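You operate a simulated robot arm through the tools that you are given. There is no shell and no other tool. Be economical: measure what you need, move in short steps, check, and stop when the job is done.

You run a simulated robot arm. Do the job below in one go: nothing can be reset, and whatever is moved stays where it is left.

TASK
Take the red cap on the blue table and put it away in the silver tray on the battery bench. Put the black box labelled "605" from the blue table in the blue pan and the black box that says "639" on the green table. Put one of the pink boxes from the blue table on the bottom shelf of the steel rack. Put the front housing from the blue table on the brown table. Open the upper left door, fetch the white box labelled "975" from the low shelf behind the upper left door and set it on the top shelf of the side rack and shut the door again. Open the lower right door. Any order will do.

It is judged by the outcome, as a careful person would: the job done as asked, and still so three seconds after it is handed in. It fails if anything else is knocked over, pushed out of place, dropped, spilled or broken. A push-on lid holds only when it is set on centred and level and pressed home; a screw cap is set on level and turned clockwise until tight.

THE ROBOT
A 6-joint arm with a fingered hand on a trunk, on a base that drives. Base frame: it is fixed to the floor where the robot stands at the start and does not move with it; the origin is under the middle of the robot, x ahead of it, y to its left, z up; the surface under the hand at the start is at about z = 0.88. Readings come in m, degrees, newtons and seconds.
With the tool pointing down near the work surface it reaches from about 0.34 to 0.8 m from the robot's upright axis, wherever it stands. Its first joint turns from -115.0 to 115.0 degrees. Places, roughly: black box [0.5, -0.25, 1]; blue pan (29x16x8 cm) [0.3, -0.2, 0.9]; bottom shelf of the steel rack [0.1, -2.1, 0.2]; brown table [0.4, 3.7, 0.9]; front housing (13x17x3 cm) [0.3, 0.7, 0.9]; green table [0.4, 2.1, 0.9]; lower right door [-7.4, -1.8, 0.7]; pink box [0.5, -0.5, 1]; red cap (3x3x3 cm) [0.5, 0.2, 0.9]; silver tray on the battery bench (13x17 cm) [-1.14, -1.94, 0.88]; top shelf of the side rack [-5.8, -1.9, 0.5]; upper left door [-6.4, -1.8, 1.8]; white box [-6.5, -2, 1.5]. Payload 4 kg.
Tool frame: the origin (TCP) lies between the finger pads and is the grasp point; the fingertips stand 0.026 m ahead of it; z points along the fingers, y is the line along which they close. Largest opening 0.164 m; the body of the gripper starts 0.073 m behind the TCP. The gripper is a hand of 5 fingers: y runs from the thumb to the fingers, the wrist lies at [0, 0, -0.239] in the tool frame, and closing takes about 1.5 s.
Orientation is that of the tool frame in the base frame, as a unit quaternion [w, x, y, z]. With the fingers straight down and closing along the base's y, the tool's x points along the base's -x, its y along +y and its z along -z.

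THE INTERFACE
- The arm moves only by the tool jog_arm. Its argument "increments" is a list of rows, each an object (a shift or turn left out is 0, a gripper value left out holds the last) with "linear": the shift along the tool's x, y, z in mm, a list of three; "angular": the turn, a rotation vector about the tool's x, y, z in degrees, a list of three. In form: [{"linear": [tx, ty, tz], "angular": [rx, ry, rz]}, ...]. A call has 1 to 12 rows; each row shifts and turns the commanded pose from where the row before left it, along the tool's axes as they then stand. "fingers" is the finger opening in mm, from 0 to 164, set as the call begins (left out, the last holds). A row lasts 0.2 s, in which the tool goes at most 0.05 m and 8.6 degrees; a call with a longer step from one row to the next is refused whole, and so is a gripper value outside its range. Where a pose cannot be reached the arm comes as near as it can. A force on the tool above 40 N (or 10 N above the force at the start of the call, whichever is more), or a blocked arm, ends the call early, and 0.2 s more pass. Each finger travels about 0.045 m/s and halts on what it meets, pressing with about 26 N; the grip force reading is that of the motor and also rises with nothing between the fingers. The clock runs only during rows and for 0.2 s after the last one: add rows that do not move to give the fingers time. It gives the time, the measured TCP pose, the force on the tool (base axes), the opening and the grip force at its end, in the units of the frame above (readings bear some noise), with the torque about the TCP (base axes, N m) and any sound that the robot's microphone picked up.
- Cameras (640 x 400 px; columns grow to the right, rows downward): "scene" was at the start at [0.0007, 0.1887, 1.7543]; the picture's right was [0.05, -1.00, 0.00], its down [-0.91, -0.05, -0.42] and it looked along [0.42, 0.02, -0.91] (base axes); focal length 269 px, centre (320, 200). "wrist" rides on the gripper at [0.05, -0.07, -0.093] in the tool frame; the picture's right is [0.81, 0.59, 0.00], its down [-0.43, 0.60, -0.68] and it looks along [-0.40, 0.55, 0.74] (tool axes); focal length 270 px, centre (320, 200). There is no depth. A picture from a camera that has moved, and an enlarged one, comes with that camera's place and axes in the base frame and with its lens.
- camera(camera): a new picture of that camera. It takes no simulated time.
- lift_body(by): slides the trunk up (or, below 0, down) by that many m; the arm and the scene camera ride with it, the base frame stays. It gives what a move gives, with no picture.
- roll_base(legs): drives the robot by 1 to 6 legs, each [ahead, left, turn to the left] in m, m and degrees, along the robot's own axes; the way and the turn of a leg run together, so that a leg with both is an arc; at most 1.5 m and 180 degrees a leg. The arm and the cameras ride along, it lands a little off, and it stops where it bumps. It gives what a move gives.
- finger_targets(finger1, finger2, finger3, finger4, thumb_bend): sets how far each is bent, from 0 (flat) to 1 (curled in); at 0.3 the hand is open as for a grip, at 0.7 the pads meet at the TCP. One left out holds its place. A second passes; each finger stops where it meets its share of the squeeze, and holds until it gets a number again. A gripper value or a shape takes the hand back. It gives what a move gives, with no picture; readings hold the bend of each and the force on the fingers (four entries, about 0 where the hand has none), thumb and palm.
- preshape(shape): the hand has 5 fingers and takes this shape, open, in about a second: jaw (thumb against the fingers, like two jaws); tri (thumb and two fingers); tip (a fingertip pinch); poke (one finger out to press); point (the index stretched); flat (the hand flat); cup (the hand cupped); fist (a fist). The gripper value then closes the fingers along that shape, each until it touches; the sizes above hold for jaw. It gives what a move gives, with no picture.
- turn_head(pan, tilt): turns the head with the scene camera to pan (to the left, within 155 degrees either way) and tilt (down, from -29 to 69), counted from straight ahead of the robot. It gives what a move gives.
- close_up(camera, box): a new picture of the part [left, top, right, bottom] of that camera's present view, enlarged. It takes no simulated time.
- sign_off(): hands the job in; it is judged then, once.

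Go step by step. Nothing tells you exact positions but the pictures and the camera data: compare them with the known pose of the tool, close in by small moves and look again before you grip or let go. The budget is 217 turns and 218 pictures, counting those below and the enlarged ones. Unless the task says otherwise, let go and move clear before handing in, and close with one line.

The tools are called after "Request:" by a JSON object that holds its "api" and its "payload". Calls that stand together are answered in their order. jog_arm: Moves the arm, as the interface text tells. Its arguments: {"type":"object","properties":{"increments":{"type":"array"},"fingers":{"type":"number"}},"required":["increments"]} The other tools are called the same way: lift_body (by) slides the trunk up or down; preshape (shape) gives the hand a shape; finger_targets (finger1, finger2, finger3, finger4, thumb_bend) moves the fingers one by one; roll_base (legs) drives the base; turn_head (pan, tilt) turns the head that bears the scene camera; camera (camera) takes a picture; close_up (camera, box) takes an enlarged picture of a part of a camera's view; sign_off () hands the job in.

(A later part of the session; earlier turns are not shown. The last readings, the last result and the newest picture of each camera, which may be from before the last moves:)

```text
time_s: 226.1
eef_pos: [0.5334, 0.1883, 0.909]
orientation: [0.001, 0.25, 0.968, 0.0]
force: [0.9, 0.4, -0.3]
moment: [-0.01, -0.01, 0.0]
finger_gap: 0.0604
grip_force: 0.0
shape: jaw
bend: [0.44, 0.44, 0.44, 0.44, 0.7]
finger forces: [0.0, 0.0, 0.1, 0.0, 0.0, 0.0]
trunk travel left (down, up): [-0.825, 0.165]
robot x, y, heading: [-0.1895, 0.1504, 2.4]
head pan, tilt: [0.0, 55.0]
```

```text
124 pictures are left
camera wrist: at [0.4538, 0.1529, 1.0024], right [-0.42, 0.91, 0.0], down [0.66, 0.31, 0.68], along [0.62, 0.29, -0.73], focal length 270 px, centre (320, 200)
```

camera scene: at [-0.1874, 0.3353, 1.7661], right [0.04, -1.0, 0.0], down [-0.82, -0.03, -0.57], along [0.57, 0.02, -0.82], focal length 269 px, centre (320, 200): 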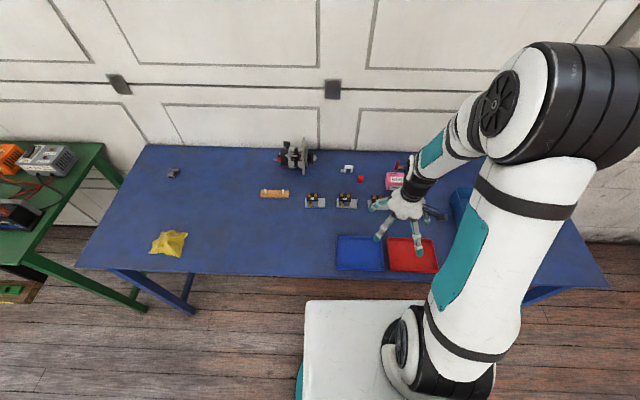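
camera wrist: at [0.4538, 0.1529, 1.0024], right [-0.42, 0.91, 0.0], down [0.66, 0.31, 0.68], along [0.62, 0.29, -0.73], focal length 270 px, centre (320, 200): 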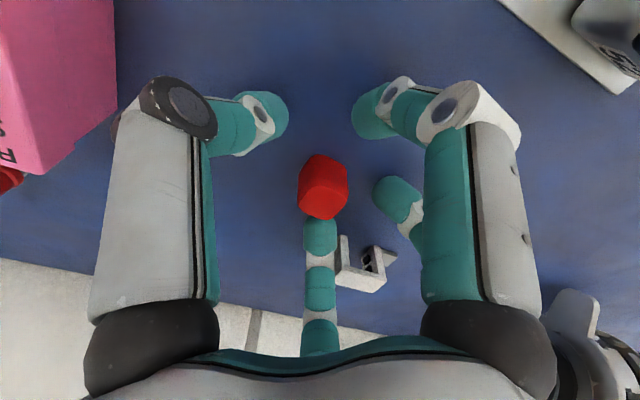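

The cap is centred and the clip is clear. I'll close on the cap.

Request:
{"api": "jog_arm", "payload": {"increments": [{}, {}, {}, {}, {}, {}, {}], "fingers": 10}}

Request:
{"api": "camera", "payload": {"camera": "wrist"}}

```text
time_s: 227.7
eef_pos: [0.5339, 0.1891, 0.9092]
orientation: [0.002, 0.249, 0.968, -0.001]
force: [-0.2, -0.2, -0.2]
moment: [-0.02, -0.03, -0.01]
finger_gap: 0.0206
grip_force: 26.1
shape: jaw
bend: [0.76, 0.77, 0.77, 0.77, 0.7]
finger forces: [22.8, 24.0, 21.4, 17.3, 20.6, 0.1]
trunk travel left (down, up): [-0.825, 0.165]
robot x, y, heading: [-0.1975, 0.1511, 2.0]
head pan, tilt: [0.0, 55.0]
```

```text
123 pictures are left
camera wrist: at [0.4538, 0.1529, 1.0026], right [-0.42, 0.91, 0.0], down [0.66, 0.31, 0.68], along [0.62, 0.29, -0.73], focal length 270 px, centre (320, 200)
```

wrist: 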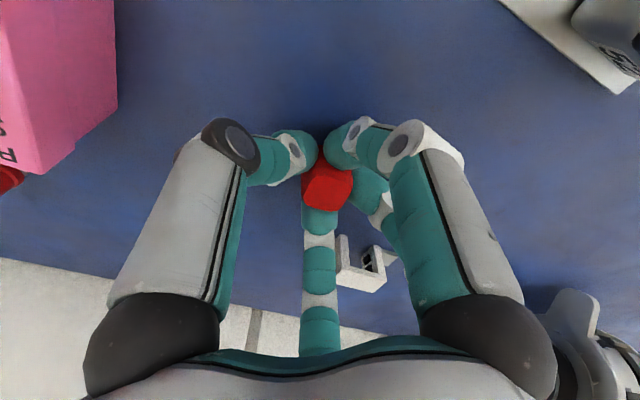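

The cap is held. I'll lift straight up and check.

Request:
{"api": "jog_arm", "payload": {"increments": [{"linear": [0, 0, -20]}, {"linear": [0, 0, -40]}, {"linear": [0, 0, -45]}, {"linear": [0, 0, -45]}, {"linear": [0, 0, -45]}, {"linear": [0, 0, -45]}, {}]}}

Request:
{"api": "camera", "payload": {"camera": "wrist"}}

```text
time_s: 229.3
eef_pos: [0.5322, 0.1881, 1.1485]
orientation: [0.0, 0.25, 0.968, 0.0]
force: [0.2, -0.2, -0.3]
moment: [0.04, 0.01, 0.03]
finger_gap: 0.0209
grip_force: 25.8
shape: jaw
bend: [0.76, 0.77, 0.77, 0.77, 0.7]
finger forces: [22.8, 24.3, 21.4, 17.4, 20.5, 0.0]
trunk travel left (down, up): [-0.825, 0.165]
robot x, y, heading: [-0.1948, 0.1477, 2.3]
head pan, tilt: [0.0, 55.0]
```

```text
122 pictures are left
camera wrist: at [0.4522, 0.1529, 1.2409], right [-0.42, 0.91, 0.0], down [0.66, 0.31, 0.68], along [0.61, 0.29, -0.73], focal length 270 px, centre (320, 200)
```

wrist: 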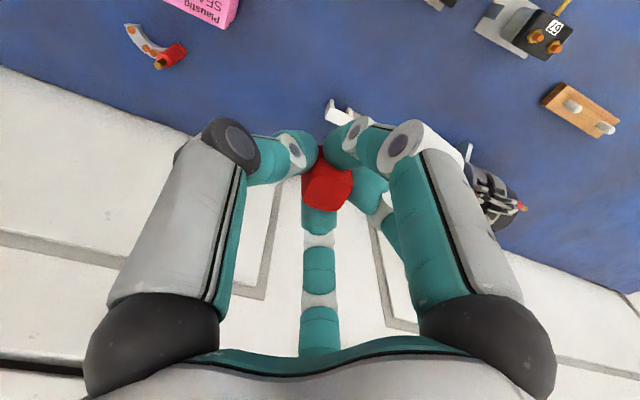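

The cap is secure. I'll tuck the arm and drive to the battery bench, facing it.

Request:
{"api": "jog_arm", "payload": {"increments": [{"linear": [32, -32, 0]}, {"linear": [32, -32, 0]}, {"linear": [32, -32, 0]}, {"linear": [32, -32, 0]}, {"linear": [32, -32, 0]}, {"linear": [32, -32, 0]}, {"linear": [32, -32, 0]}, {}]}}

Request:
{"api": "roll_base", "payload": {"legs": [[-0.32, 0, -2.2], [0, -1.42, 0], [0, 0, -90]]}}

Request:
{"api": "turn_head", "payload": {"pan": -30, "tilt": 45}}

Request:
{"api": "camera", "payload": {"camera": "scene"}}

```text
time_s: 231.1
eef_pos: [0.2277, 0.1011, 1.1466]
orientation: [0.001, 0.25, 0.968, -0.001]
force: [-0.3, 0.2, -0.2]
moment: [0.01, 0.03, 0.0]
finger_gap: 0.0207
grip_force: 26.7
shape: jaw
bend: [0.76, 0.77, 0.77, 0.77, 0.7]
finger forces: [22.8, 24.4, 21.5, 17.4, 20.3, 0.0]
trunk travel left (down, up): [-0.825, 0.165]
robot x, y, heading: [-0.1931, 0.1499, 2.2]
head pan, tilt: [0.0, 55.0]
```

```text
time_s: 243.8
eef_pos: [-0.6086, -1.6788, 1.148]
orientation: [0.001, 0.884, 0.467, -0.002]
force: [0.1, 0.5, 0.9]
moment: [-0.02, -0.03, 0.01]
finger_gap: 0.0206
grip_force: 25.7
shape: jaw
bend: [0.76, 0.77, 0.77, 0.77, 0.7]
finger forces: [22.5, 24.4, 21.3, 17.3, 20.3, 0.1]
trunk travel left (down, up): [-0.825, 0.165]
robot x, y, heading: [-0.5195, -1.2651, -93.0]
head pan, tilt: [0.0, 55.0]
```

```text
time_s: 244.8
eef_pos: [-0.6082, -1.6795, 1.1484]
orientation: [-0.001, 0.884, 0.467, -0.001]
force: [-0.6, -0.3, -0.5]
moment: [-0.01, -0.02, -0.02]
finger_gap: 0.0207
grip_force: 26.2
shape: jaw
bend: [0.76, 0.77, 0.77, 0.77, 0.7]
finger forces: [22.5, 24.3, 21.3, 17.2, 20.4, 0.1]
trunk travel left (down, up): [-0.825, 0.165]
robot x, y, heading: [-0.517, -1.2661, -93.1]
head pan, tilt: [-30.0, 45.0]
```

```text
121 pictures are left
camera scene: at [-0.3742, -1.2844, 1.7795], right [-0.84, 0.55, 0.0], down [0.39, 0.59, -0.71], along [-0.39, -0.59, -0.71], focal length 269 px, centre (320, 200)
```

scene: 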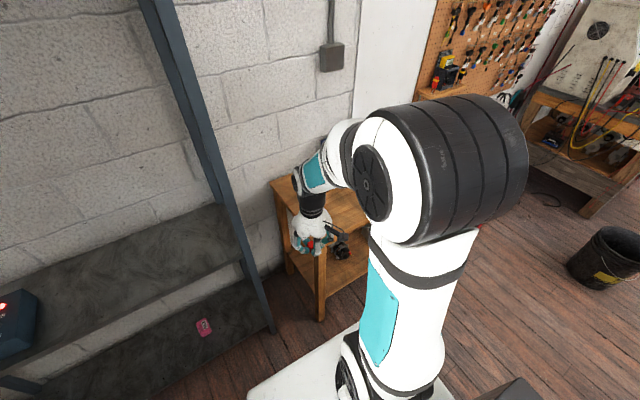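

Request:
{"api": "roll_base", "payload": {"legs": [[0, -0.5, 3]]}}

Request:
{"api": "turn_head", "payload": {"pan": 0, "tilt": 50}}

Request:
{"api": "camera", "payload": {"camera": "scene"}}

Request:
{"api": "camera", "payload": {"camera": "wrist"}}

```text
time_s: 247.7
eef_pos: [-1.0831, -1.668, 1.1473]
orientation: [0.001, 0.872, 0.49, 0.0]
force: [0.2, 0.6, -0.3]
moment: [0.0, -0.03, 0.02]
finger_gap: 0.0206
grip_force: 26.0
shape: jaw
bend: [0.76, 0.77, 0.77, 0.77, 0.7]
finger forces: [22.5, 24.3, 21.4, 17.3, 20.4, 0.1]
trunk travel left (down, up): [-0.825, 0.165]
robot x, y, heading: [-1.0147, -1.2515, -90.3]
head pan, tilt: [-30.0, 45.0]
```

```text
time_s: 248.6
eef_pos: [-1.0829, -1.6681, 1.1477]
orientation: [0.001, 0.872, 0.49, -0.002]
force: [0.4, -0.3, 0.4]
moment: [0.02, 0.01, 0.04]
finger_gap: 0.0206
grip_force: 25.7
shape: jaw
bend: [0.76, 0.77, 0.77, 0.77, 0.7]
finger forces: [22.6, 24.3, 21.4, 17.2, 20.2, 0.1]
trunk travel left (down, up): [-0.825, 0.165]
robot x, y, heading: [-1.0203, -1.2501, -90.4]
head pan, tilt: [0.0, 50.0]
```

```text
120 pictures are left
camera scene: at [-0.8301, -1.2686, 1.7726], right [-1.0, 0.0, 0.0], down [0.0, 0.77, -0.64], along [0.0, -0.64, -0.77], focal length 269 px, centre (320, 200)
```

scene: 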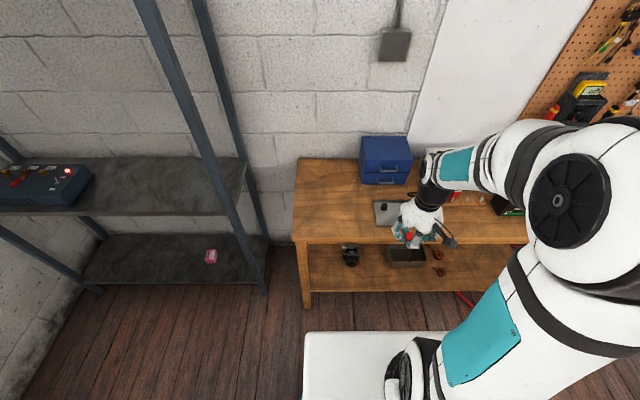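

```text
119 pictures are left
camera wrist: at [-1.1168, -1.5882, 1.2408], right [0.92, 0.39, 0.0], down [0.28, -0.68, 0.68], along [0.26, -0.63, -0.73], focal length 270 px, centre (320, 200)
```

wrist: 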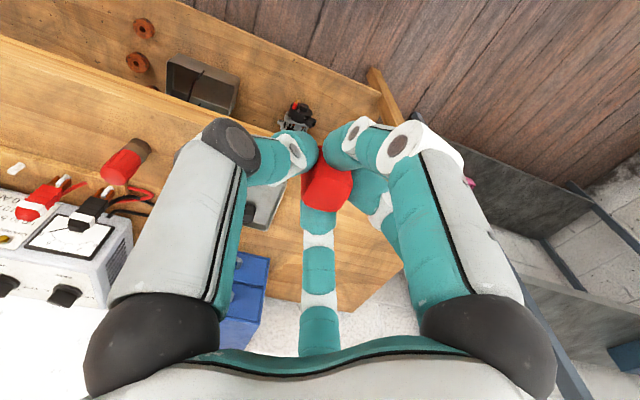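

Request:
{"api": "close_up", "payload": {"camera": "scene", "box": [350, 170, 430, 220]}}

```text
8.00 times, centred on (390, 195) of scene
camera zoom: at [-0.8301, -1.2686, 1.7726], right [-1.0, 0.0, 0.0], down [0.0, 0.77, -0.64], along [0.0, -0.64, -0.77], focal length 2153 px, centre (-240, 240)
```

zoom: 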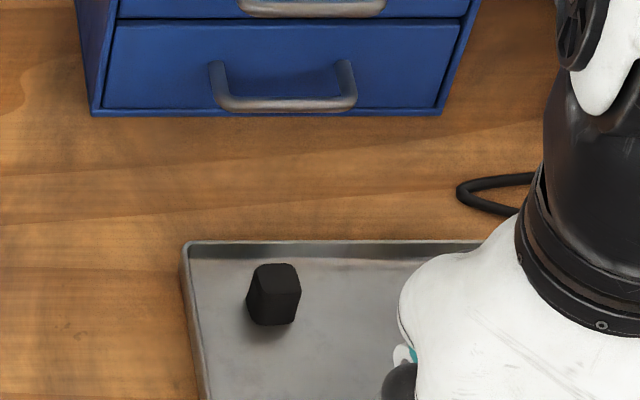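

The hand hides part of the tray. I'll shift the hand aside to map the tray precisely.

Request:
{"api": "jog_arm", "payload": {"increments": [{"linear": [-24, 40, 0]}, {"linear": [-24, 40, 0]}, {"linear": [-24, 40, 0]}, {"linear": [-24, 40, 0]}, {"linear": [-24, 40, 0]}, {}]}}

Request:
{"api": "close_up", "payload": {"camera": "scene", "box": [350, 160, 478, 240]}}

```text
time_s: 250.0
eef_pos: [-0.9731, -1.8758, 1.1487]
orientation: [0.001, 0.872, 0.49, -0.001]
force: [-1.4, -0.1, 0.5]
moment: [0.01, -0.01, 0.0]
finger_gap: 0.0206
grip_force: 25.8
shape: jaw
bend: [0.76, 0.77, 0.77, 0.77, 0.7]
finger forces: [22.5, 24.3, 21.4, 17.3, 20.3, 0.0]
trunk travel left (down, up): [-0.825, 0.165]
robot x, y, heading: [-1.0144, -1.2477, -90.2]
head pan, tilt: [0.0, 50.0]
```

```text
5.00 times, centred on (414, 200) of scene
camera zoom: at [-0.8304, -1.2673, 1.7727], right [-1.0, 0.0, 0.0], down [0.0, 0.77, -0.64], along [0.0, -0.64, -0.77], focal length 1346 px, centre (-150, 200)
```

zoom: 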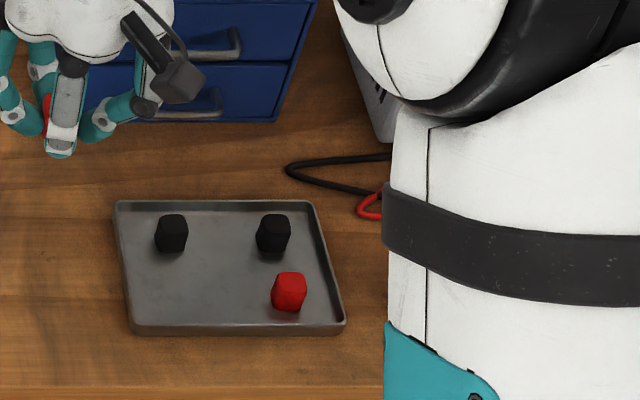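

The tray is mapped: caps at (-1.098,-1.953), (-1.183,-1.953) and (-1.184,-1.897). I'll put the red cap at about (-1.125,-1.905), turning the hand so the neighbours fall between fingers.

Request:
{"api": "jog_arm", "payload": {"increments": [{"angular": [0, 0, 8]}, {"angular": [0, 0, 8]}, {"angular": [0, 0, 7]}, {"linear": [-35, -16.5, 0]}, {"linear": [-35, -16.5, 0]}, {"linear": [-35, -16.5, 0]}, {"linear": [-35, -16.5, 0]}, {"linear": [0, 0, 45]}, {"linear": [0, 0, 45]}, {}]}}

Request:
{"api": "camera", "payload": {"camera": "wrist"}}

Request:
{"api": "close_up", "payload": {"camera": "scene", "box": [350, 160, 478, 240]}}

```text
time_s: 252.2
eef_pos: [-1.1263, -1.904, 1.0578]
orientation: [0.0, 0.952, 0.307, -0.002]
force: [-0.9, 0.3, -0.5]
moment: [-0.01, 0.01, -0.02]
finger_gap: 0.0205
grip_force: 25.8
shape: jaw
bend: [0.76, 0.77, 0.77, 0.77, 0.7]
finger forces: [22.4, 24.5, 21.4, 17.2, 20.1, 0.0]
trunk travel left (down, up): [-0.825, 0.165]
robot x, y, heading: [-1.0164, -1.2524, -89.9]
head pan, tilt: [0.0, 50.0]
```

```text
116 pictures are left
camera wrist: at [-1.1279, -1.817, 1.1514], right [1.0, -0.01, 0.0], down [0.0, -0.73, 0.68], along [0.0, -0.68, -0.73], focal length 270 px, centre (320, 200)
```

wrist: 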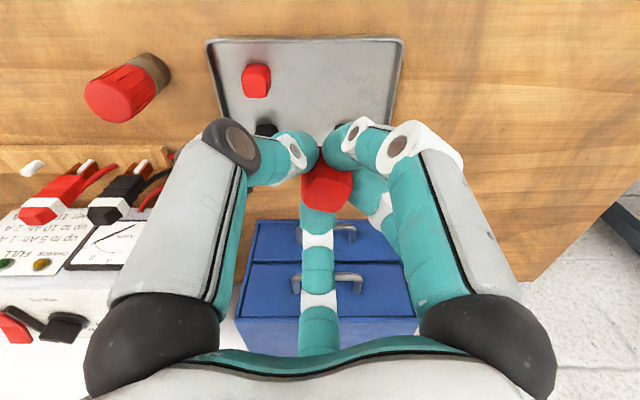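

```text
5.00 times, centred on (414, 200) of scene
camera zoom: at [-0.8297, -1.2683, 1.7726], right [-1.0, 0.0, 0.0], down [0.0, 0.77, -0.64], along [0.0, -0.64, -0.77], focal length 1346 px, centre (-150, 200)
```

zoom: 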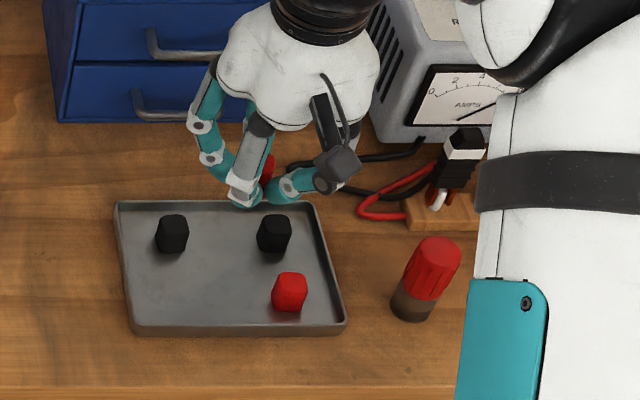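

Request:
{"api": "jog_arm", "payload": {"increments": [{"linear": [0, 0, 40]}, {"linear": [0, 0, 40]}, {"linear": [0, 0, 30]}, {}]}}

Request:
{"api": "camera", "payload": {"camera": "wrist"}}

Request:
{"api": "close_up", "payload": {"camera": "scene", "box": [350, 160, 478, 240]}}

```text
time_s: 253.2
eef_pos: [-1.1264, -1.9037, 0.9487]
orientation: [0.002, 0.952, 0.306, -0.002]
force: [0.6, -0.3, 0.3]
moment: [-0.02, 0.03, 0.0]
finger_gap: 0.0204
grip_force: 25.2
shape: jaw
bend: [0.76, 0.77, 0.77, 0.77, 0.7]
finger forces: [22.4, 24.7, 21.4, 17.2, 20.1, 0.1]
trunk travel left (down, up): [-0.825, 0.165]
robot x, y, heading: [-1.0162, -1.2529, -90.4]
head pan, tilt: [0.0, 50.0]
```

```text
114 pictures are left
camera wrist: at [-1.1275, -1.8161, 1.041], right [1.0, -0.01, 0.0], down [0.0, -0.73, 0.68], along [0.0, -0.68, -0.73], focal length 270 px, centre (320, 200)
```

wrist: 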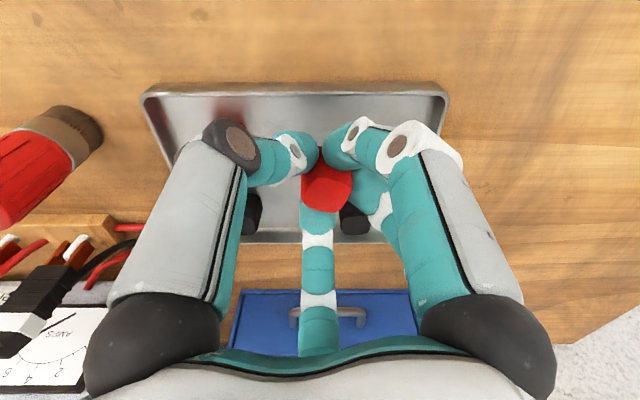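

```text
5.00 times, centred on (414, 200) of scene
camera zoom: at [-0.8299, -1.2683, 1.7726], right [-1.0, 0.0, 0.0], down [0.0, 0.77, -0.64], along [0.0, -0.64, -0.77], focal length 1346 px, centre (-150, 200)
```

zoom: 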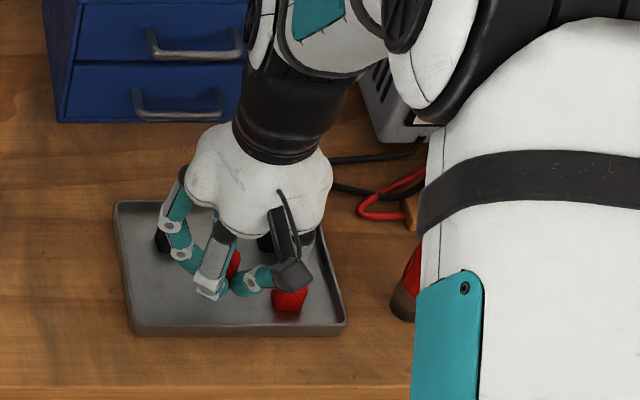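

I'll shift about 12 mm away from the neighbouring caps, then lower in small steps.

Request:
{"api": "jog_arm", "payload": {"increments": [{"linear": [13, 1, 0]}, {"linear": [0, 0, 15]}, {"linear": [0, 0, 10]}, {}]}}

Request:
{"api": "camera", "payload": {"camera": "wrist"}}

Request:
{"api": "close_up", "payload": {"camera": "scene", "box": [366, 180, 430, 220]}}

```text
time_s: 254.2
eef_pos: [-1.1155, -1.8967, 0.9228]
orientation: [0.001, 0.952, 0.306, -0.001]
force: [-0.2, -0.4, 1.0]
moment: [0.03, -0.03, 0.01]
finger_gap: 0.0206
grip_force: 26.3
shape: jaw
bend: [0.76, 0.77, 0.77, 0.77, 0.7]
finger forces: [22.4, 24.7, 21.5, 17.1, 20.0, 0.0]
trunk travel left (down, up): [-0.825, 0.165]
robot x, y, heading: [-1.0169, -1.2507, -90.2]
head pan, tilt: [0.0, 50.0]
```

```text
112 pictures are left
camera wrist: at [-1.1173, -1.8093, 1.0163], right [1.0, -0.01, 0.0], down [0.0, -0.73, 0.68], along [0.0, -0.68, -0.73], focal length 270 px, centre (320, 200)
```

wrist: 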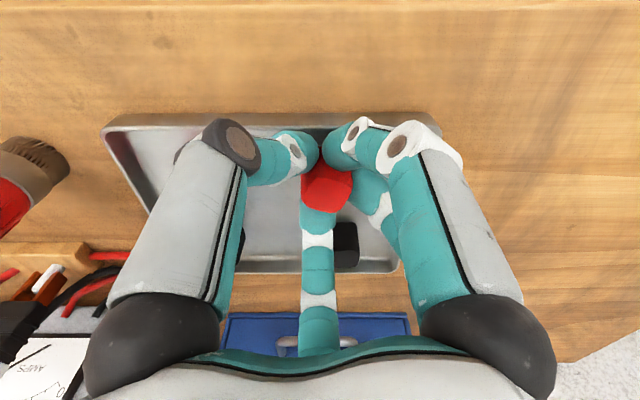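

```text
10.00 times, centred on (398, 200) of scene
camera zoom: at [-0.8301, -1.2689, 1.7726], right [-1.0, 0.0, 0.0], down [0.0, 0.77, -0.64], along [0.0, -0.64, -0.77], focal length 2692 px, centre (-460, 200)
```

zoom: 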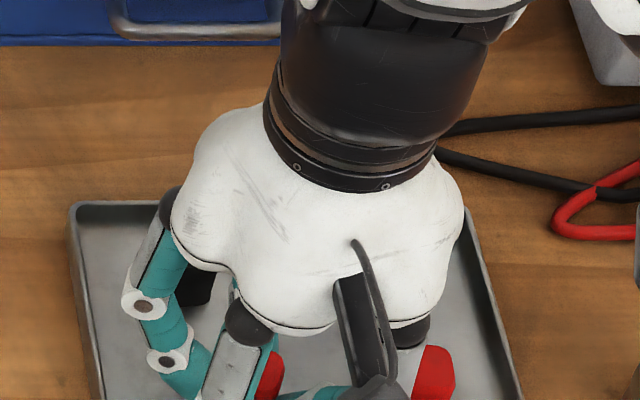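

Request:
{"api": "jog_arm", "payload": {"increments": [{"linear": [0, 0, 3]}, {"linear": [0, 0, 2]}, {"linear": [0, 0, 2]}, {}]}}

```text
time_s: 255.2
eef_pos: [-1.1163, -1.8968, 0.9174]
orientation: [0.001, 0.952, 0.305, -0.001]
force: [0.2, -1.5, 4.2]
moment: [0.04, -0.08, 0.0]
finger_gap: 0.0202
grip_force: 25.8
shape: jaw
bend: [0.77, 0.77, 0.77, 0.77, 0.7]
finger forces: [28.5, 24.8, 22.5, 17.6, 20.0, 0.0]
trunk travel left (down, up): [-0.825, 0.165]
robot x, y, heading: [-1.0165, -1.2513, -90.1]
head pan, tilt: [0.0, 50.0]
```

There's light contact at the tray. I'll open just enough to release the cap.

Request:
{"api": "jog_arm", "payload": {"increments": [{}, {}, {}, {}, {}], "fingers": 42}}

Request:
{"api": "camera", "payload": {"camera": "wrist"}}

```text
time_s: 256.4
eef_pos: [-1.1167, -1.8982, 0.918]
orientation: [0.002, 0.952, 0.307, -0.001]
force: [-1.8, -11.9, 8.8]
moment: [-0.02, 0.02, 0.13]
finger_gap: 0.0405
grip_force: 0.0
shape: jaw
bend: [0.82, 0.5, 0.5, 0.5, 0.66]
finger forces: [5.4, 0.1, 0.0, 0.0, 10.1, 0.0]
trunk travel left (down, up): [-0.825, 0.165]
robot x, y, heading: [-1.0198, -1.2522, -90.2]
head pan, tilt: [0.0, 50.0]
```

```text
110 pictures are left
camera wrist: at [-1.1168, -1.8108, 1.0102], right [1.0, -0.01, 0.0], down [0.0, -0.73, 0.68], along [0.0, -0.68, -0.73], focal length 270 px, centre (320, 200)
```

wrist: 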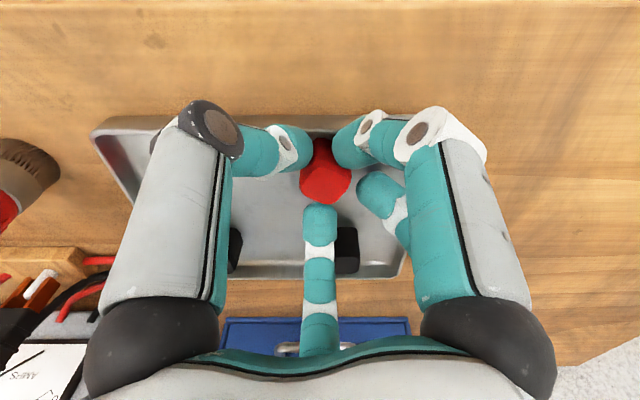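

One finger presses against the tray's front lip. I'll ease the hand 5 mm inward and up slightly.

Request:
{"api": "jog_arm", "payload": {"increments": [{"linear": [-1.8, 2.4, -1]}, {"linear": [-1.8, 2.4, -2]}, {}]}}

Request:
{"api": "camera", "payload": {"camera": "wrist"}}

Request:
{"api": "close_up", "payload": {"camera": "scene", "box": [350, 170, 446, 230]}}

```text
time_s: 257.2
eef_pos: [-1.1145, -1.9013, 0.9185]
orientation: [0.0, 0.952, 0.306, 0.0]
force: [0.8, -2.9, 2.6]
moment: [0.0, 0.04, -0.01]
finger_gap: 0.0412
grip_force: 0.0
shape: jaw
bend: [0.81, 0.5, 0.5, 0.5, 0.68]
finger forces: [1.8, 0.0, 0.0, 0.0, 3.5, 0.1]
trunk travel left (down, up): [-0.825, 0.165]
robot x, y, heading: [-1.0153, -1.2482, -90.3]
head pan, tilt: [0.0, 50.0]
```

```text
109 pictures are left
camera wrist: at [-1.1158, -1.815, 1.0116], right [1.0, -0.01, 0.0], down [0.0, -0.74, 0.68], along [0.0, -0.68, -0.74], focal length 270 px, centre (320, 200)
```

wrist: 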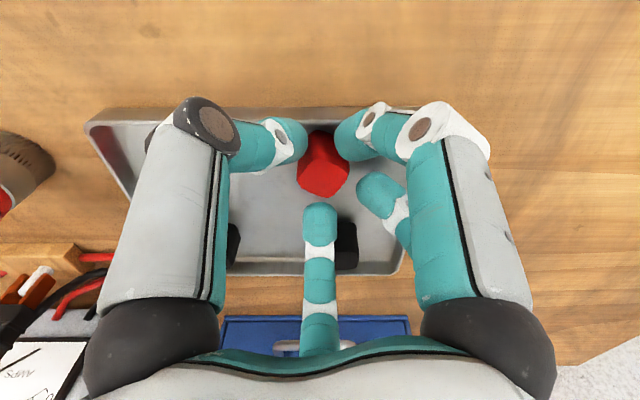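

```text
6.67 times, centred on (398, 200) of scene
camera zoom: at [-0.8298, -1.2689, 1.7725], right [-1.0, 0.0, 0.0], down [0.0, 0.77, -0.64], along [0.0, -0.64, -0.77], focal length 1794 px, centre (-200, 200)
```

zoom: 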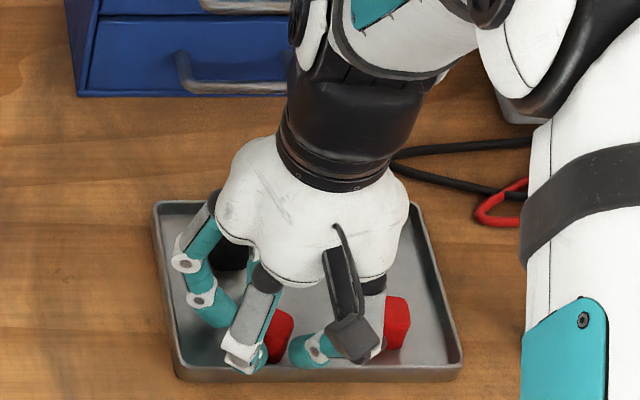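

The tray hasn't moved. I'll ease inward a bit more, then rise slowly and check the cap stays.

Request:
{"api": "jog_arm", "payload": {"increments": [{"linear": [-1.2, 1.6, -2]}, {"linear": [0, 0, -4]}, {"linear": [0, 0, -6]}, {}]}}

Request:
{"api": "camera", "payload": {"camera": "wrist"}}

```text
time_s: 258.2
eef_pos: [-1.1153, -1.905, 0.9316]
orientation: [0.001, 0.952, 0.307, 0.0]
force: [0.0, -0.1, 0.3]
moment: [0.01, -0.02, -0.01]
finger_gap: 0.0416
grip_force: 0.0
shape: jaw
bend: [0.5, 0.5, 0.5, 0.5, 0.7]
finger forces: [0.0, 0.0, 0.0, 0.0, 0.1, 0.0]
trunk travel left (down, up): [-0.825, 0.165]
robot x, y, heading: [-1.0137, -1.2527, -90.3]
head pan, tilt: [0.0, 50.0]
```

```text
107 pictures are left
camera wrist: at [-1.1163, -1.8177, 1.0246], right [1.0, -0.01, 0.0], down [0.0, -0.73, 0.68], along [0.0, -0.68, -0.73], focal length 270 px, centre (320, 200)
```

wrist: 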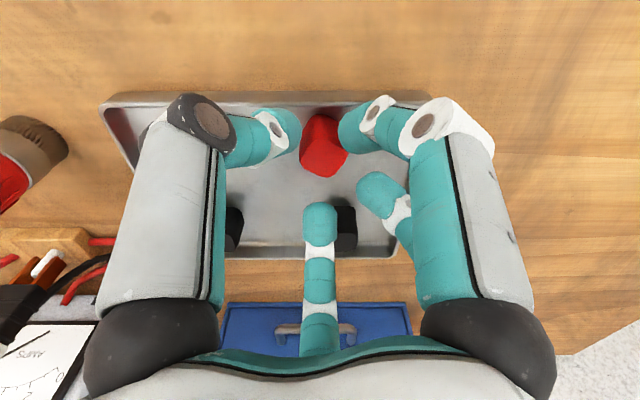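

The cap stands in the tray and the fingers are free. I'll rise straight up.

Request:
{"api": "jog_arm", "payload": {"increments": [{"linear": [0, 0, -10]}, {"linear": [0, 0, -20]}, {"linear": [0, 0, -40]}, {"linear": [0, 0, -45]}, {"linear": [0, 0, -45]}, {"linear": [0, 0, -45]}, {}]}}

Request:
{"api": "camera", "payload": {"camera": "wrist"}}

Request:
{"api": "close_up", "payload": {"camera": "scene", "box": [350, 170, 446, 230]}}

```text
time_s: 259.8
eef_pos: [-1.1144, -1.9037, 1.1362]
orientation: [0.001, 0.952, 0.306, -0.001]
force: [-0.4, -0.2, -0.1]
moment: [0.01, 0.01, -0.01]
finger_gap: 0.0419
grip_force: 0.1
shape: jaw
bend: [0.5, 0.5, 0.5, 0.5, 0.7]
finger forces: [0.0, 0.0, 0.0, 0.0, 0.0, 0.0]
trunk travel left (down, up): [-0.825, 0.165]
robot x, y, heading: [-1.0173, -1.2537, -90.4]
head pan, tilt: [0.0, 50.0]
```

```text
106 pictures are left
camera wrist: at [-1.1155, -1.8175, 1.2299], right [1.0, -0.01, 0.0], down [0.0, -0.73, 0.68], along [0.0, -0.68, -0.73], focal length 270 px, centre (320, 200)
```

wrist: 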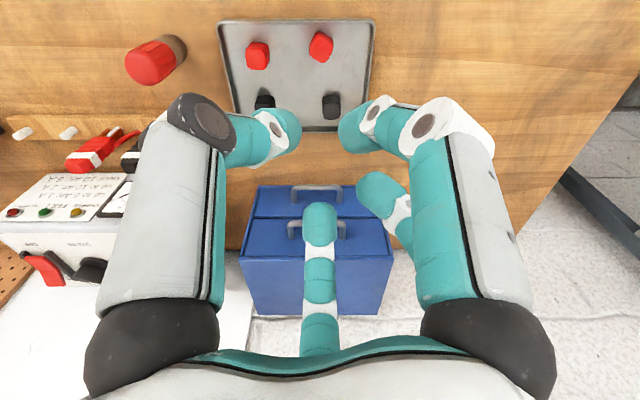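

```text
6.67 times, centred on (398, 200) of scene
camera zoom: at [-0.8301, -1.2694, 1.7726], right [-1.0, 0.0, 0.0], down [0.0, 0.77, -0.64], along [0.0, -0.64, -0.77], focal length 1794 px, centre (-200, 200)
```

zoom: 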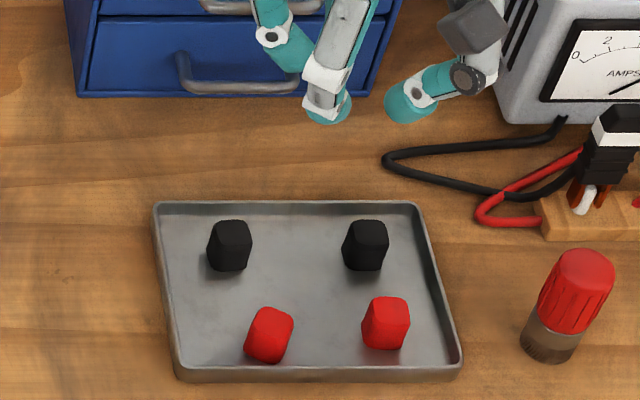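

All four caps sit in the tray, so the red cap is done. Next I'll tuck the arm, back from the bench, and look toward the cabinets in the -x direction.

Request:
{"api": "jog_arm", "payload": {"increments": [{"linear": [26, -35, 0]}, {"linear": [26, -35, 0]}, {"linear": [26, -35, 0]}, {"linear": [26, -35, 0]}, {"linear": [26, -35, 0]}, {}]}}

Request:
{"api": "turn_head", "payload": {"pan": -95, "tilt": 25}}

Request:
{"api": "camera", "payload": {"camera": "scene"}}

Request:
{"api": "turn_head", "payload": {"pan": -130, "tilt": 25}}

Request:
{"api": "camera", "payload": {"camera": "scene"}}

```text
time_s: 261.2
eef_pos: [-1.1132, -1.6867, 1.1357]
orientation: [0.001, 0.952, 0.307, 0.0]
force: [0.0, 0.0, 0.4]
moment: [0.0, 0.02, 0.03]
finger_gap: 0.0422
grip_force: 0.1
shape: jaw
bend: [0.5, 0.5, 0.5, 0.5, 0.7]
finger forces: [0.0, 0.0, 0.0, 0.0, 0.0, 0.1]
trunk travel left (down, up): [-0.825, 0.165]
robot x, y, heading: [-1.0177, -1.2518, -90.2]
head pan, tilt: [0.0, 50.0]
```

```text
time_s: 262.9
eef_pos: [-1.1127, -1.6857, 1.134]
orientation: [0.001, 0.952, 0.307, -0.001]
force: [-0.1, -0.6, 0.1]
moment: [-0.02, -0.01, 0.0]
finger_gap: 0.0419
grip_force: 0.1
shape: jaw
bend: [0.5, 0.5, 0.5, 0.5, 0.7]
finger forces: [0.1, 0.0, 0.1, 0.1, 0.1, 0.0]
trunk travel left (down, up): [-0.825, 0.165]
robot x, y, heading: [-1.0149, -1.2479, -90.3]
head pan, tilt: [-95.0, 25.0]
```

```text
104 pictures are left
camera scene: at [-0.9215, -1.1834, 1.8101], right [0.09, 1.0, 0.0], down [0.42, -0.04, -0.91], along [-0.9, 0.08, -0.42], focal length 269 px, centre (320, 200)
```

scene: 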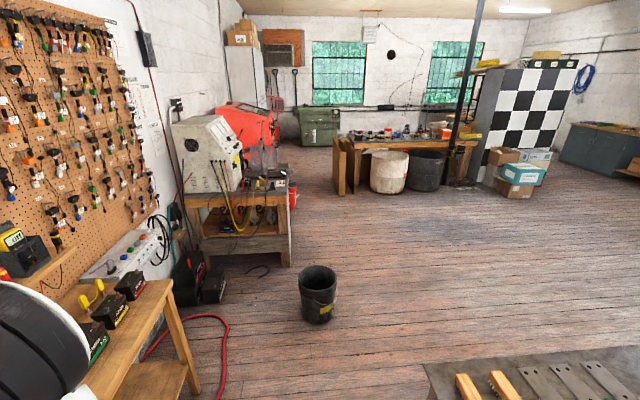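

```text
time_s: 264.0
eef_pos: [-1.1121, -1.6862, 1.1358]
orientation: [0.001, 0.952, 0.307, 0.0]
force: [-0.7, 0.7, 0.2]
moment: [-0.02, 0.01, -0.04]
finger_gap: 0.0418
grip_force: 0.0
shape: jaw
bend: [0.5, 0.5, 0.5, 0.5, 0.7]
finger forces: [0.1, 0.1, 0.0, 0.0, 0.0, 0.0]
trunk travel left (down, up): [-0.825, 0.165]
robot x, y, heading: [-1.0165, -1.2496, -90.3]
head pan, tilt: [-130.0, 25.0]
```

```text
103 pictures are left
camera scene: at [-0.9003, -1.1323, 1.8101], right [0.64, 0.76, 0.0], down [0.32, -0.27, -0.91], along [-0.69, 0.58, -0.42], focal length 269 px, centre (320, 200)
```

scene: 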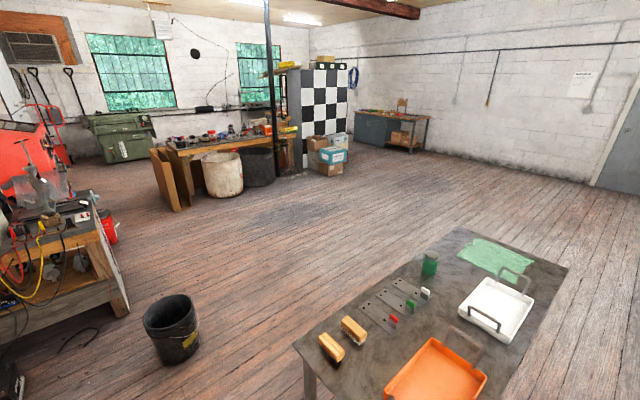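

The bucket is near (-2.5,-1.06) and the island's edge is at x≈-1.55. I'll pass diagonally between them and then face -x.

Request:
{"api": "roll_base", "payload": {"legs": [[0.08, -0.48, 0], [-1.0, -1.0, 0], [0, 0, -90]]}}

Request:
{"api": "turn_head", "payload": {"pan": 0, "tilt": 25}}

Request:
{"api": "camera", "payload": {"camera": "scene"}}

```text
time_s: 277.2
eef_pos: [-2.9032, -0.2373, 1.1355]
orientation: [0.001, 0.892, -0.451, -0.002]
force: [0.0, 0.2, -0.7]
moment: [0.02, 0.0, -0.03]
finger_gap: 0.0419
grip_force: 0.1
shape: jaw
bend: [0.5, 0.5, 0.5, 0.5, 0.7]
finger forces: [0.0, 0.0, 0.0, 0.0, 0.1, 0.0]
trunk travel left (down, up): [-0.825, 0.165]
robot x, y, heading: [-2.4686, -0.3309, -179.6]
head pan, tilt: [-130.0, 25.0]
```

```text
time_s: 279.3
eef_pos: [-2.9041, -0.2374, 1.1361]
orientation: [0.001, 0.892, -0.451, -0.001]
force: [-0.8, 0.5, -0.3]
moment: [0.02, 0.01, 0.02]
finger_gap: 0.0418
grip_force: 0.1
shape: jaw
bend: [0.5, 0.5, 0.5, 0.5, 0.7]
finger forces: [0.1, 0.0, 0.1, 0.0, 0.0, 0.0]
trunk travel left (down, up): [-0.825, 0.165]
robot x, y, heading: [-2.4653, -0.329, -179.7]
head pan, tilt: [0.0, 25.0]
```

```text
102 pictures are left
camera scene: at [-2.4979, -0.5151, 1.8101], right [-0.01, 1.0, 0.0], down [0.42, 0.0, -0.91], along [-0.91, -0.01, -0.42], focal length 269 px, centre (320, 200)
```

scene: 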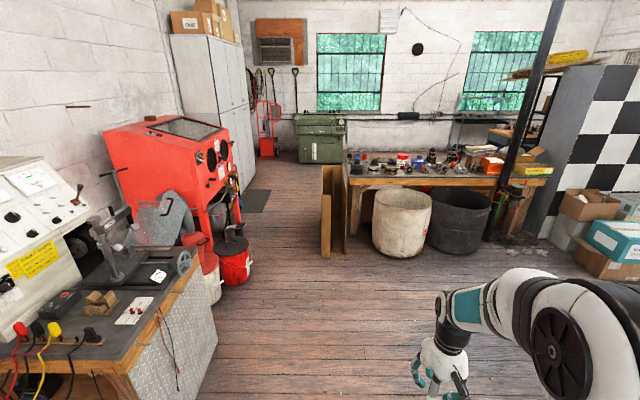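

The way is clear, but there's a narrow passage between the red bucket and the leaning panels near x≈-4.8. I'll move closer and measure it.

Request:
{"api": "roll_base", "payload": {"legs": [[1.2, 0.5, 0]]}}

Request:
{"api": "turn_head", "payload": {"pan": 0, "tilt": 40}}

Request:
{"api": "camera", "payload": {"camera": "scene"}}

```text
time_s: 285.8
eef_pos: [-4.0957, -0.7416, 1.1349]
orientation: [0.0, 0.891, -0.454, -0.002]
force: [0.3, -0.2, -0.2]
moment: [-0.03, 0.03, -0.01]
finger_gap: 0.0419
grip_force: 0.1
shape: jaw
bend: [0.5, 0.5, 0.5, 0.5, 0.7]
finger forces: [0.0, 0.0, 0.0, 0.1, 0.0, 0.0]
trunk travel left (down, up): [-0.825, 0.165]
robot x, y, heading: [-3.6598, -0.8346, -179.8]
head pan, tilt: [0.0, 25.0]
```

```text
time_s: 286.6
eef_pos: [-4.0953, -0.7407, 1.1359]
orientation: [0.001, 0.891, -0.454, -0.001]
force: [0.2, 0.5, 0.1]
moment: [-0.03, 0.01, 0.01]
finger_gap: 0.0417
grip_force: 0.0
shape: jaw
bend: [0.5, 0.5, 0.5, 0.5, 0.7]
finger forces: [0.0, 0.0, 0.1, 0.0, 0.0, 0.0]
trunk travel left (down, up): [-0.825, 0.165]
robot x, y, heading: [-3.657, -0.8332, -179.5]
head pan, tilt: [0.0, 40.0]
```

```text
101 pictures are left
camera scene: at [-3.6842, -1.0213, 1.7868], right [0.0, 1.0, 0.0], down [0.64, 0.0, -0.77], along [-0.77, 0.0, -0.64], focal length 269 px, centre (320, 200)
```

scene: 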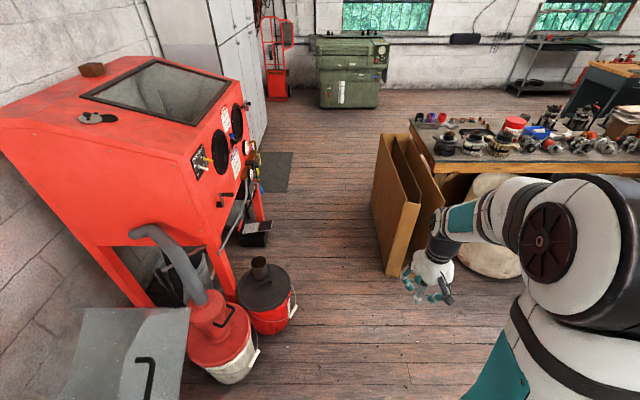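

The gap is about 0.69 m and the robot is centred on it with a 0.6 m base. I'll drive straight through.

Request:
{"api": "roll_base", "payload": {"legs": [[1.4, 0, -0.4]]}}

Request:
{"api": "turn_head", "payload": {"pan": 45, "tilt": 35}}

Request:
{"api": "camera", "payload": {"camera": "scene"}}

```text
time_s: 293.5
eef_pos: [-5.4821, -0.7343, 1.1344]
orientation: [0.0, 0.889, -0.458, -0.001]
force: [0.5, 0.2, -1.1]
moment: [-0.02, -0.01, 0.04]
finger_gap: 0.0416
grip_force: 0.1
shape: jaw
bend: [0.5, 0.5, 0.5, 0.5, 0.7]
finger forces: [0.1, 0.0, 0.0, 0.1, 0.1, 0.1]
trunk travel left (down, up): [-0.825, 0.165]
robot x, y, heading: [-5.0485, -0.8329, 179.4]
head pan, tilt: [0.0, 40.0]
```

```text
time_s: 294.6
eef_pos: [-5.4819, -0.7333, 1.1354]
orientation: [0.0, 0.888, -0.459, -0.002]
force: [-0.5, 0.5, -0.1]
moment: [-0.02, -0.02, 0.0]
finger_gap: 0.0417
grip_force: 0.0
shape: jaw
bend: [0.5, 0.5, 0.5, 0.5, 0.7]
finger forces: [0.0, 0.1, 0.0, 0.1, 0.0, 0.0]
trunk travel left (down, up): [-0.825, 0.165]
robot x, y, heading: [-5.0461, -0.8341, 179.6]
head pan, tilt: [45.0, 35.0]
```

```text
100 pictures are left
camera scene: at [-5.0521, -1.0804, 1.7943], right [-0.7, 0.71, 0.0], down [0.41, 0.4, -0.82], along [-0.58, -0.57, -0.57], focal length 269 px, centre (320, 200)
```

scene: 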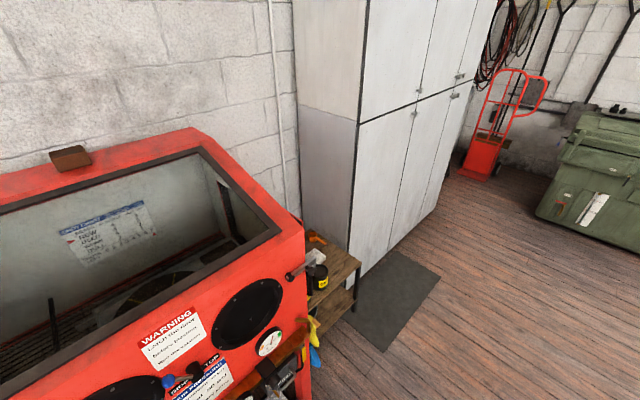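

The cabinet is two stacked lockers, and the small side rack stands between it and the red machine. I'll move in front of the cabinet and face it.

Request:
{"api": "roll_base", "payload": {"legs": [[1.4, 0.05, 0], [0, 0, 90.4]]}}

Request:
{"api": "turn_head", "payload": {"pan": 0, "tilt": 5}}

Request:
{"api": "camera", "payload": {"camera": "scene"}}

Request:
{"api": "turn_head", "payload": {"pan": 15, "tilt": 50}}

Request:
{"api": "camera", "payload": {"camera": "scene"}}

```text
time_s: 305.6
eef_pos: [-6.5537, -1.317, 1.1345]
orientation: [0.001, 0.948, 0.319, 0.0]
force: [0.9, -0.3, -0.2]
moment: [-0.02, -0.01, 0.03]
finger_gap: 0.0419
grip_force: 0.0
shape: jaw
bend: [0.5, 0.5, 0.5, 0.5, 0.7]
finger forces: [0.0, 0.0, 0.0, 0.0, 0.1, 0.0]
trunk travel left (down, up): [-0.825, 0.165]
robot x, y, heading: [-6.4734, -0.8778, -88.9]
head pan, tilt: [45.0, 35.0]
```

```text
time_s: 306.7
eef_pos: [-6.5542, -1.3157, 1.1348]
orientation: [0.001, 0.948, 0.319, -0.001]
force: [-0.2, 0.0, -0.2]
moment: [0.02, -0.03, -0.02]
finger_gap: 0.042
grip_force: 0.1
shape: jaw
bend: [0.5, 0.5, 0.5, 0.5, 0.7]
finger forces: [0.0, 0.0, 0.1, 0.0, 0.0, 0.0]
trunk travel left (down, up): [-0.825, 0.165]
robot x, y, heading: [-6.4682, -0.8803, -88.7]
head pan, tilt: [0.0, 5.0]
```

```text
99 pictures are left
camera scene: at [-6.2823, -0.9067, 1.8425], right [-1.0, -0.02, 0.0], down [0.0, 0.09, -1.0], along [0.02, -1.0, -0.09], focal length 269 px, centre (320, 200)
```

scene: 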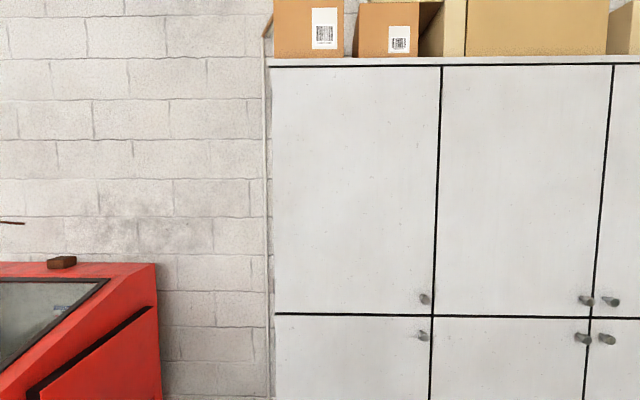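

```text
time_s: 307.8
eef_pos: [-6.555, -1.3165, 1.135]
orientation: [0.001, 0.948, 0.319, 0.001]
force: [0.1, -0.3, -0.3]
moment: [-0.02, -0.01, 0.02]
finger_gap: 0.0421
grip_force: 0.1
shape: jaw
bend: [0.5, 0.5, 0.5, 0.5, 0.7]
finger forces: [0.0, 0.1, 0.1, 0.1, 0.1, 0.0]
trunk travel left (down, up): [-0.825, 0.165]
robot x, y, heading: [-6.4683, -0.8783, -88.4]
head pan, tilt: [15.0, 50.0]
```

```text
98 pictures are left
camera scene: at [-6.2629, -0.8888, 1.7727], right [-0.96, -0.28, 0.0], down [-0.22, 0.73, -0.64], along [0.18, -0.62, -0.77], focal length 269 px, centre (320, 200)
```

scene: 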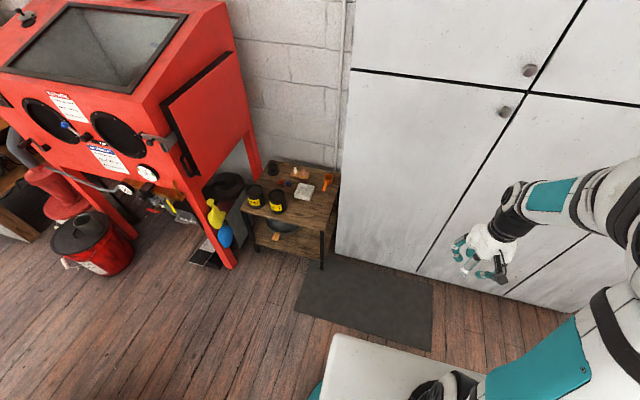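

The upper-left door has its hinge at x≈-6.10 and its knob at about (-6.61, -1.77, 1.44). I'll turn the hand so the fingers face up, then pitch it to point at the cabinet.

Request:
{"api": "jog_arm", "payload": {"increments": [{"angular": [0, 0, 7.4]}, {"angular": [0, 0, 7.4]}, {"angular": [0, 0, 7.4]}, {"angular": [0, 0, 7.4]}, {"angular": [0, 0, 7.4]}, {"linear": [0, 30, -30]}, {"linear": [0, 30, -30]}, {"linear": [0, 30, -30]}, {"linear": [0, 30, -30]}, {"linear": [0, 30, -30]}, {"linear": [0, 25, -25]}, {}], "fingers": 90}}

Request:
{"api": "jog_arm", "payload": {"increments": [{"angular": [-8, 0, 0]}, {"angular": [-8, 0, 0]}, {"angular": [-8, 0, 0]}, {"angular": [-8, 0, 0]}, {"angular": [-8, 0, 0]}, {"angular": [-8, 0, 0]}, {"angular": [-8, 0, 0]}, {"angular": [-8, 0, 0]}, {"angular": [-8, 0, 0]}, {"angular": [-8, 0, 0]}, {"angular": [-8, 0, 0]}, {}]}}

Request:
{"api": "turn_head", "payload": {"pan": -10, "tilt": 25}}

Request:
{"api": "camera", "payload": {"camera": "scene"}}

Request:
{"api": "camera", "payload": {"camera": "wrist"}}

```text
time_s: 310.4
eef_pos: [-6.5522, -1.4894, 1.3112]
orientation: [0.002, 1.0, 0.003, 0.0]
force: [0.4, 0.7, 0.6]
moment: [-0.01, 0.01, 0.0]
finger_gap: 0.0897
grip_force: 0.1
shape: jaw
bend: [0.35, 0.35, 0.35, 0.35, 0.7]
finger forces: [0.1, 0.0, 0.0, 0.0, 0.0, 0.0]
trunk travel left (down, up): [-0.825, 0.165]
robot x, y, heading: [-6.4685, -0.8782, -88.7]
head pan, tilt: [15.0, 50.0]
```

```text
time_s: 313.0
eef_pos: [-6.5454, -1.49, 1.3106]
orientation: [0.648, 0.761, 0.006, 0.018]
force: [-0.9, -0.1, 0.0]
moment: [0.01, 0.0, 0.02]
finger_gap: 0.0899
grip_force: 0.1
shape: jaw
bend: [0.35, 0.35, 0.35, 0.35, 0.7]
finger forces: [0.1, 0.0, 0.0, 0.0, 0.0, 0.1]
out of reach, approached as far as the arm can: row 7, 8
trunk travel left (down, up): [-0.825, 0.165]
robot x, y, heading: [-6.4669, -0.8818, -88.4]
head pan, tilt: [15.0, 50.0]
```

```text
time_s: 313.9
eef_pos: [-6.5456, -1.4913, 1.3093]
orientation: [0.648, 0.761, 0.006, 0.018]
force: [0.3, 0.2, 0.1]
moment: [0.0, 0.0, 0.01]
finger_gap: 0.0897
grip_force: 0.0
shape: jaw
bend: [0.35, 0.35, 0.35, 0.35, 0.7]
finger forces: [0.0, 0.1, 0.0, 0.0, 0.0, 0.1]
trunk travel left (down, up): [-0.825, 0.165]
robot x, y, heading: [-6.4698, -0.8819, -88.6]
head pan, tilt: [-10.0, 25.0]
```

```text
97 pictures are left
camera scene: at [-6.2983, -0.906, 1.81], right [-0.99, 0.15, 0.0], down [0.06, 0.42, -0.91], along [-0.14, -0.9, -0.42], focal length 269 px, centre (320, 200)
```

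scene: 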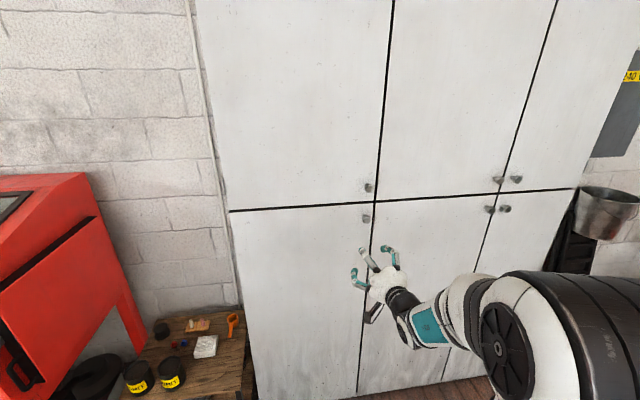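

```text
96 pictures are left
camera wrist: at [-6.4984, -1.3854, 1.2566], right [0.8, -0.07, 0.6], down [-0.46, 0.56, 0.69], along [-0.38, -0.83, 0.42], focal length 270 px, centre (320, 200)
```

wrist: 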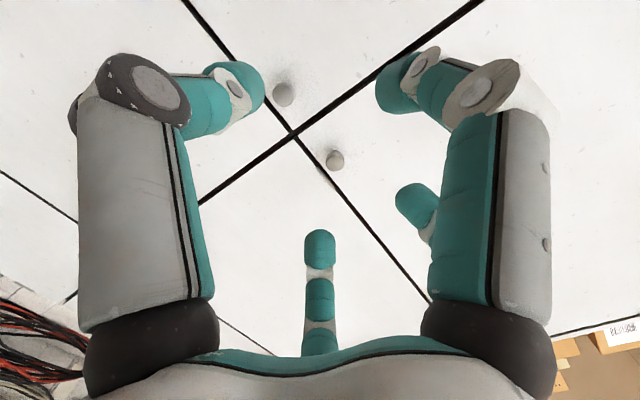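

The hand points at the doors. I'll finish levelling it, raise the trunk 0.1 m, move the base 0.1 m closer, and re-measure the knob.

Request:
{"api": "lift_body", "payload": {"by": 0.1}}

Request:
{"api": "jog_arm", "payload": {"increments": [{"angular": [-8.5, 0, 0]}, {"angular": [0, -1.5, 0]}, {}], "fingers": 70}}

Request:
{"api": "roll_base", "payload": {"legs": [[0.1, 0, -1.3]]}}

Request:
{"api": "camera", "payload": {"camera": "scene"}}

Request:
{"api": "camera", "payload": {"camera": "wrist"}}

```text
time_s: 315.2
eef_pos: [-6.5451, -1.4906, 1.4102]
orientation: [0.647, 0.762, 0.005, 0.017]
force: [0.3, -0.4, -0.1]
moment: [-0.01, -0.01, -0.01]
finger_gap: 0.0899
grip_force: 0.1
shape: jaw
bend: [0.35, 0.35, 0.35, 0.35, 0.7]
finger forces: [0.0, 0.0, 0.1, 0.1, 0.0, 0.1]
trunk travel left (down, up): [-0.925, 0.065]
robot x, y, heading: [-6.4674, -0.8776, -88.7]
head pan, tilt: [-10.0, 25.0]
```

```text
time_s: 316.0
eef_pos: [-6.5447, -1.4922, 1.41]
orientation: [0.702, 0.712, -0.005, 0.008]
force: [0.7, -1.1, 0.5]
moment: [-0.04, -0.03, 0.03]
finger_gap: 0.0705
grip_force: 0.0
shape: jaw
bend: [0.4, 0.4, 0.4, 0.4, 0.7]
finger forces: [0.0, 0.1, 0.0, 0.1, 0.0, 0.0]
trunk travel left (down, up): [-0.925, 0.065]
robot x, y, heading: [-6.4684, -0.8772, -88.6]
head pan, tilt: [-10.0, 25.0]
```

```text
time_s: 317.2
eef_pos: [-6.5582, -1.5914, 1.4095]
orientation: [0.703, 0.711, -0.013, 0.0]
force: [-0.4, 0.2, 0.0]
moment: [-0.04, -0.01, 0.01]
finger_gap: 0.0706
grip_force: 0.0
shape: jaw
bend: [0.4, 0.4, 0.4, 0.4, 0.7]
finger forces: [0.0, 0.0, 0.0, 0.0, 0.0, 0.0]
trunk travel left (down, up): [-0.925, 0.065]
robot x, y, heading: [-6.4685, -0.9798, -90.2]
head pan, tilt: [-10.0, 25.0]
```

```text
95 pictures are left
camera scene: at [-6.2978, -1.0122, 1.9101], right [-0.98, 0.17, 0.0], down [0.07, 0.42, -0.91], along [-0.16, -0.89, -0.42], focal length 269 px, centre (320, 200)
```

scene: 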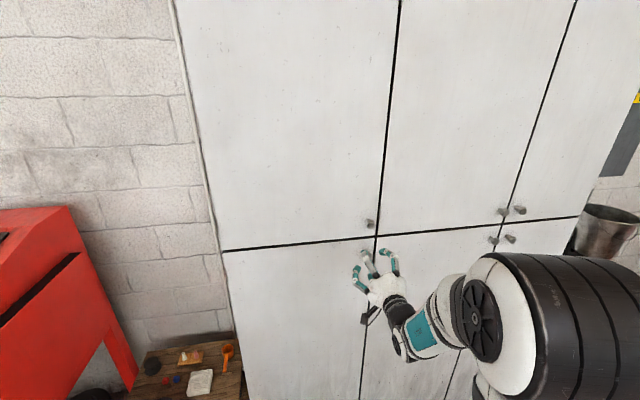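

```text
94 pictures are left
camera wrist: at [-6.506, -1.4968, 1.342], right [0.8, -0.02, 0.6], down [-0.43, 0.68, 0.6], along [-0.42, -0.74, 0.53], focal length 270 px, centre (320, 200)
```

wrist: 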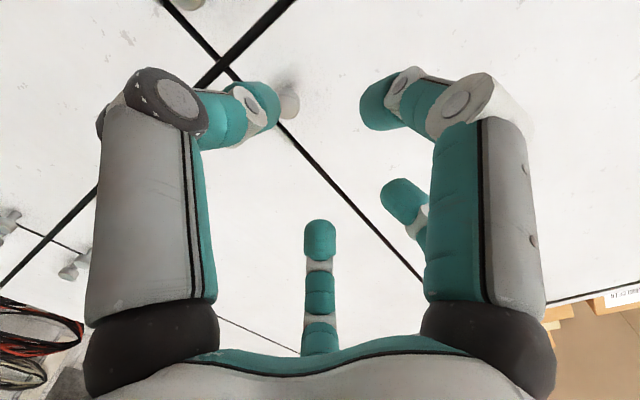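

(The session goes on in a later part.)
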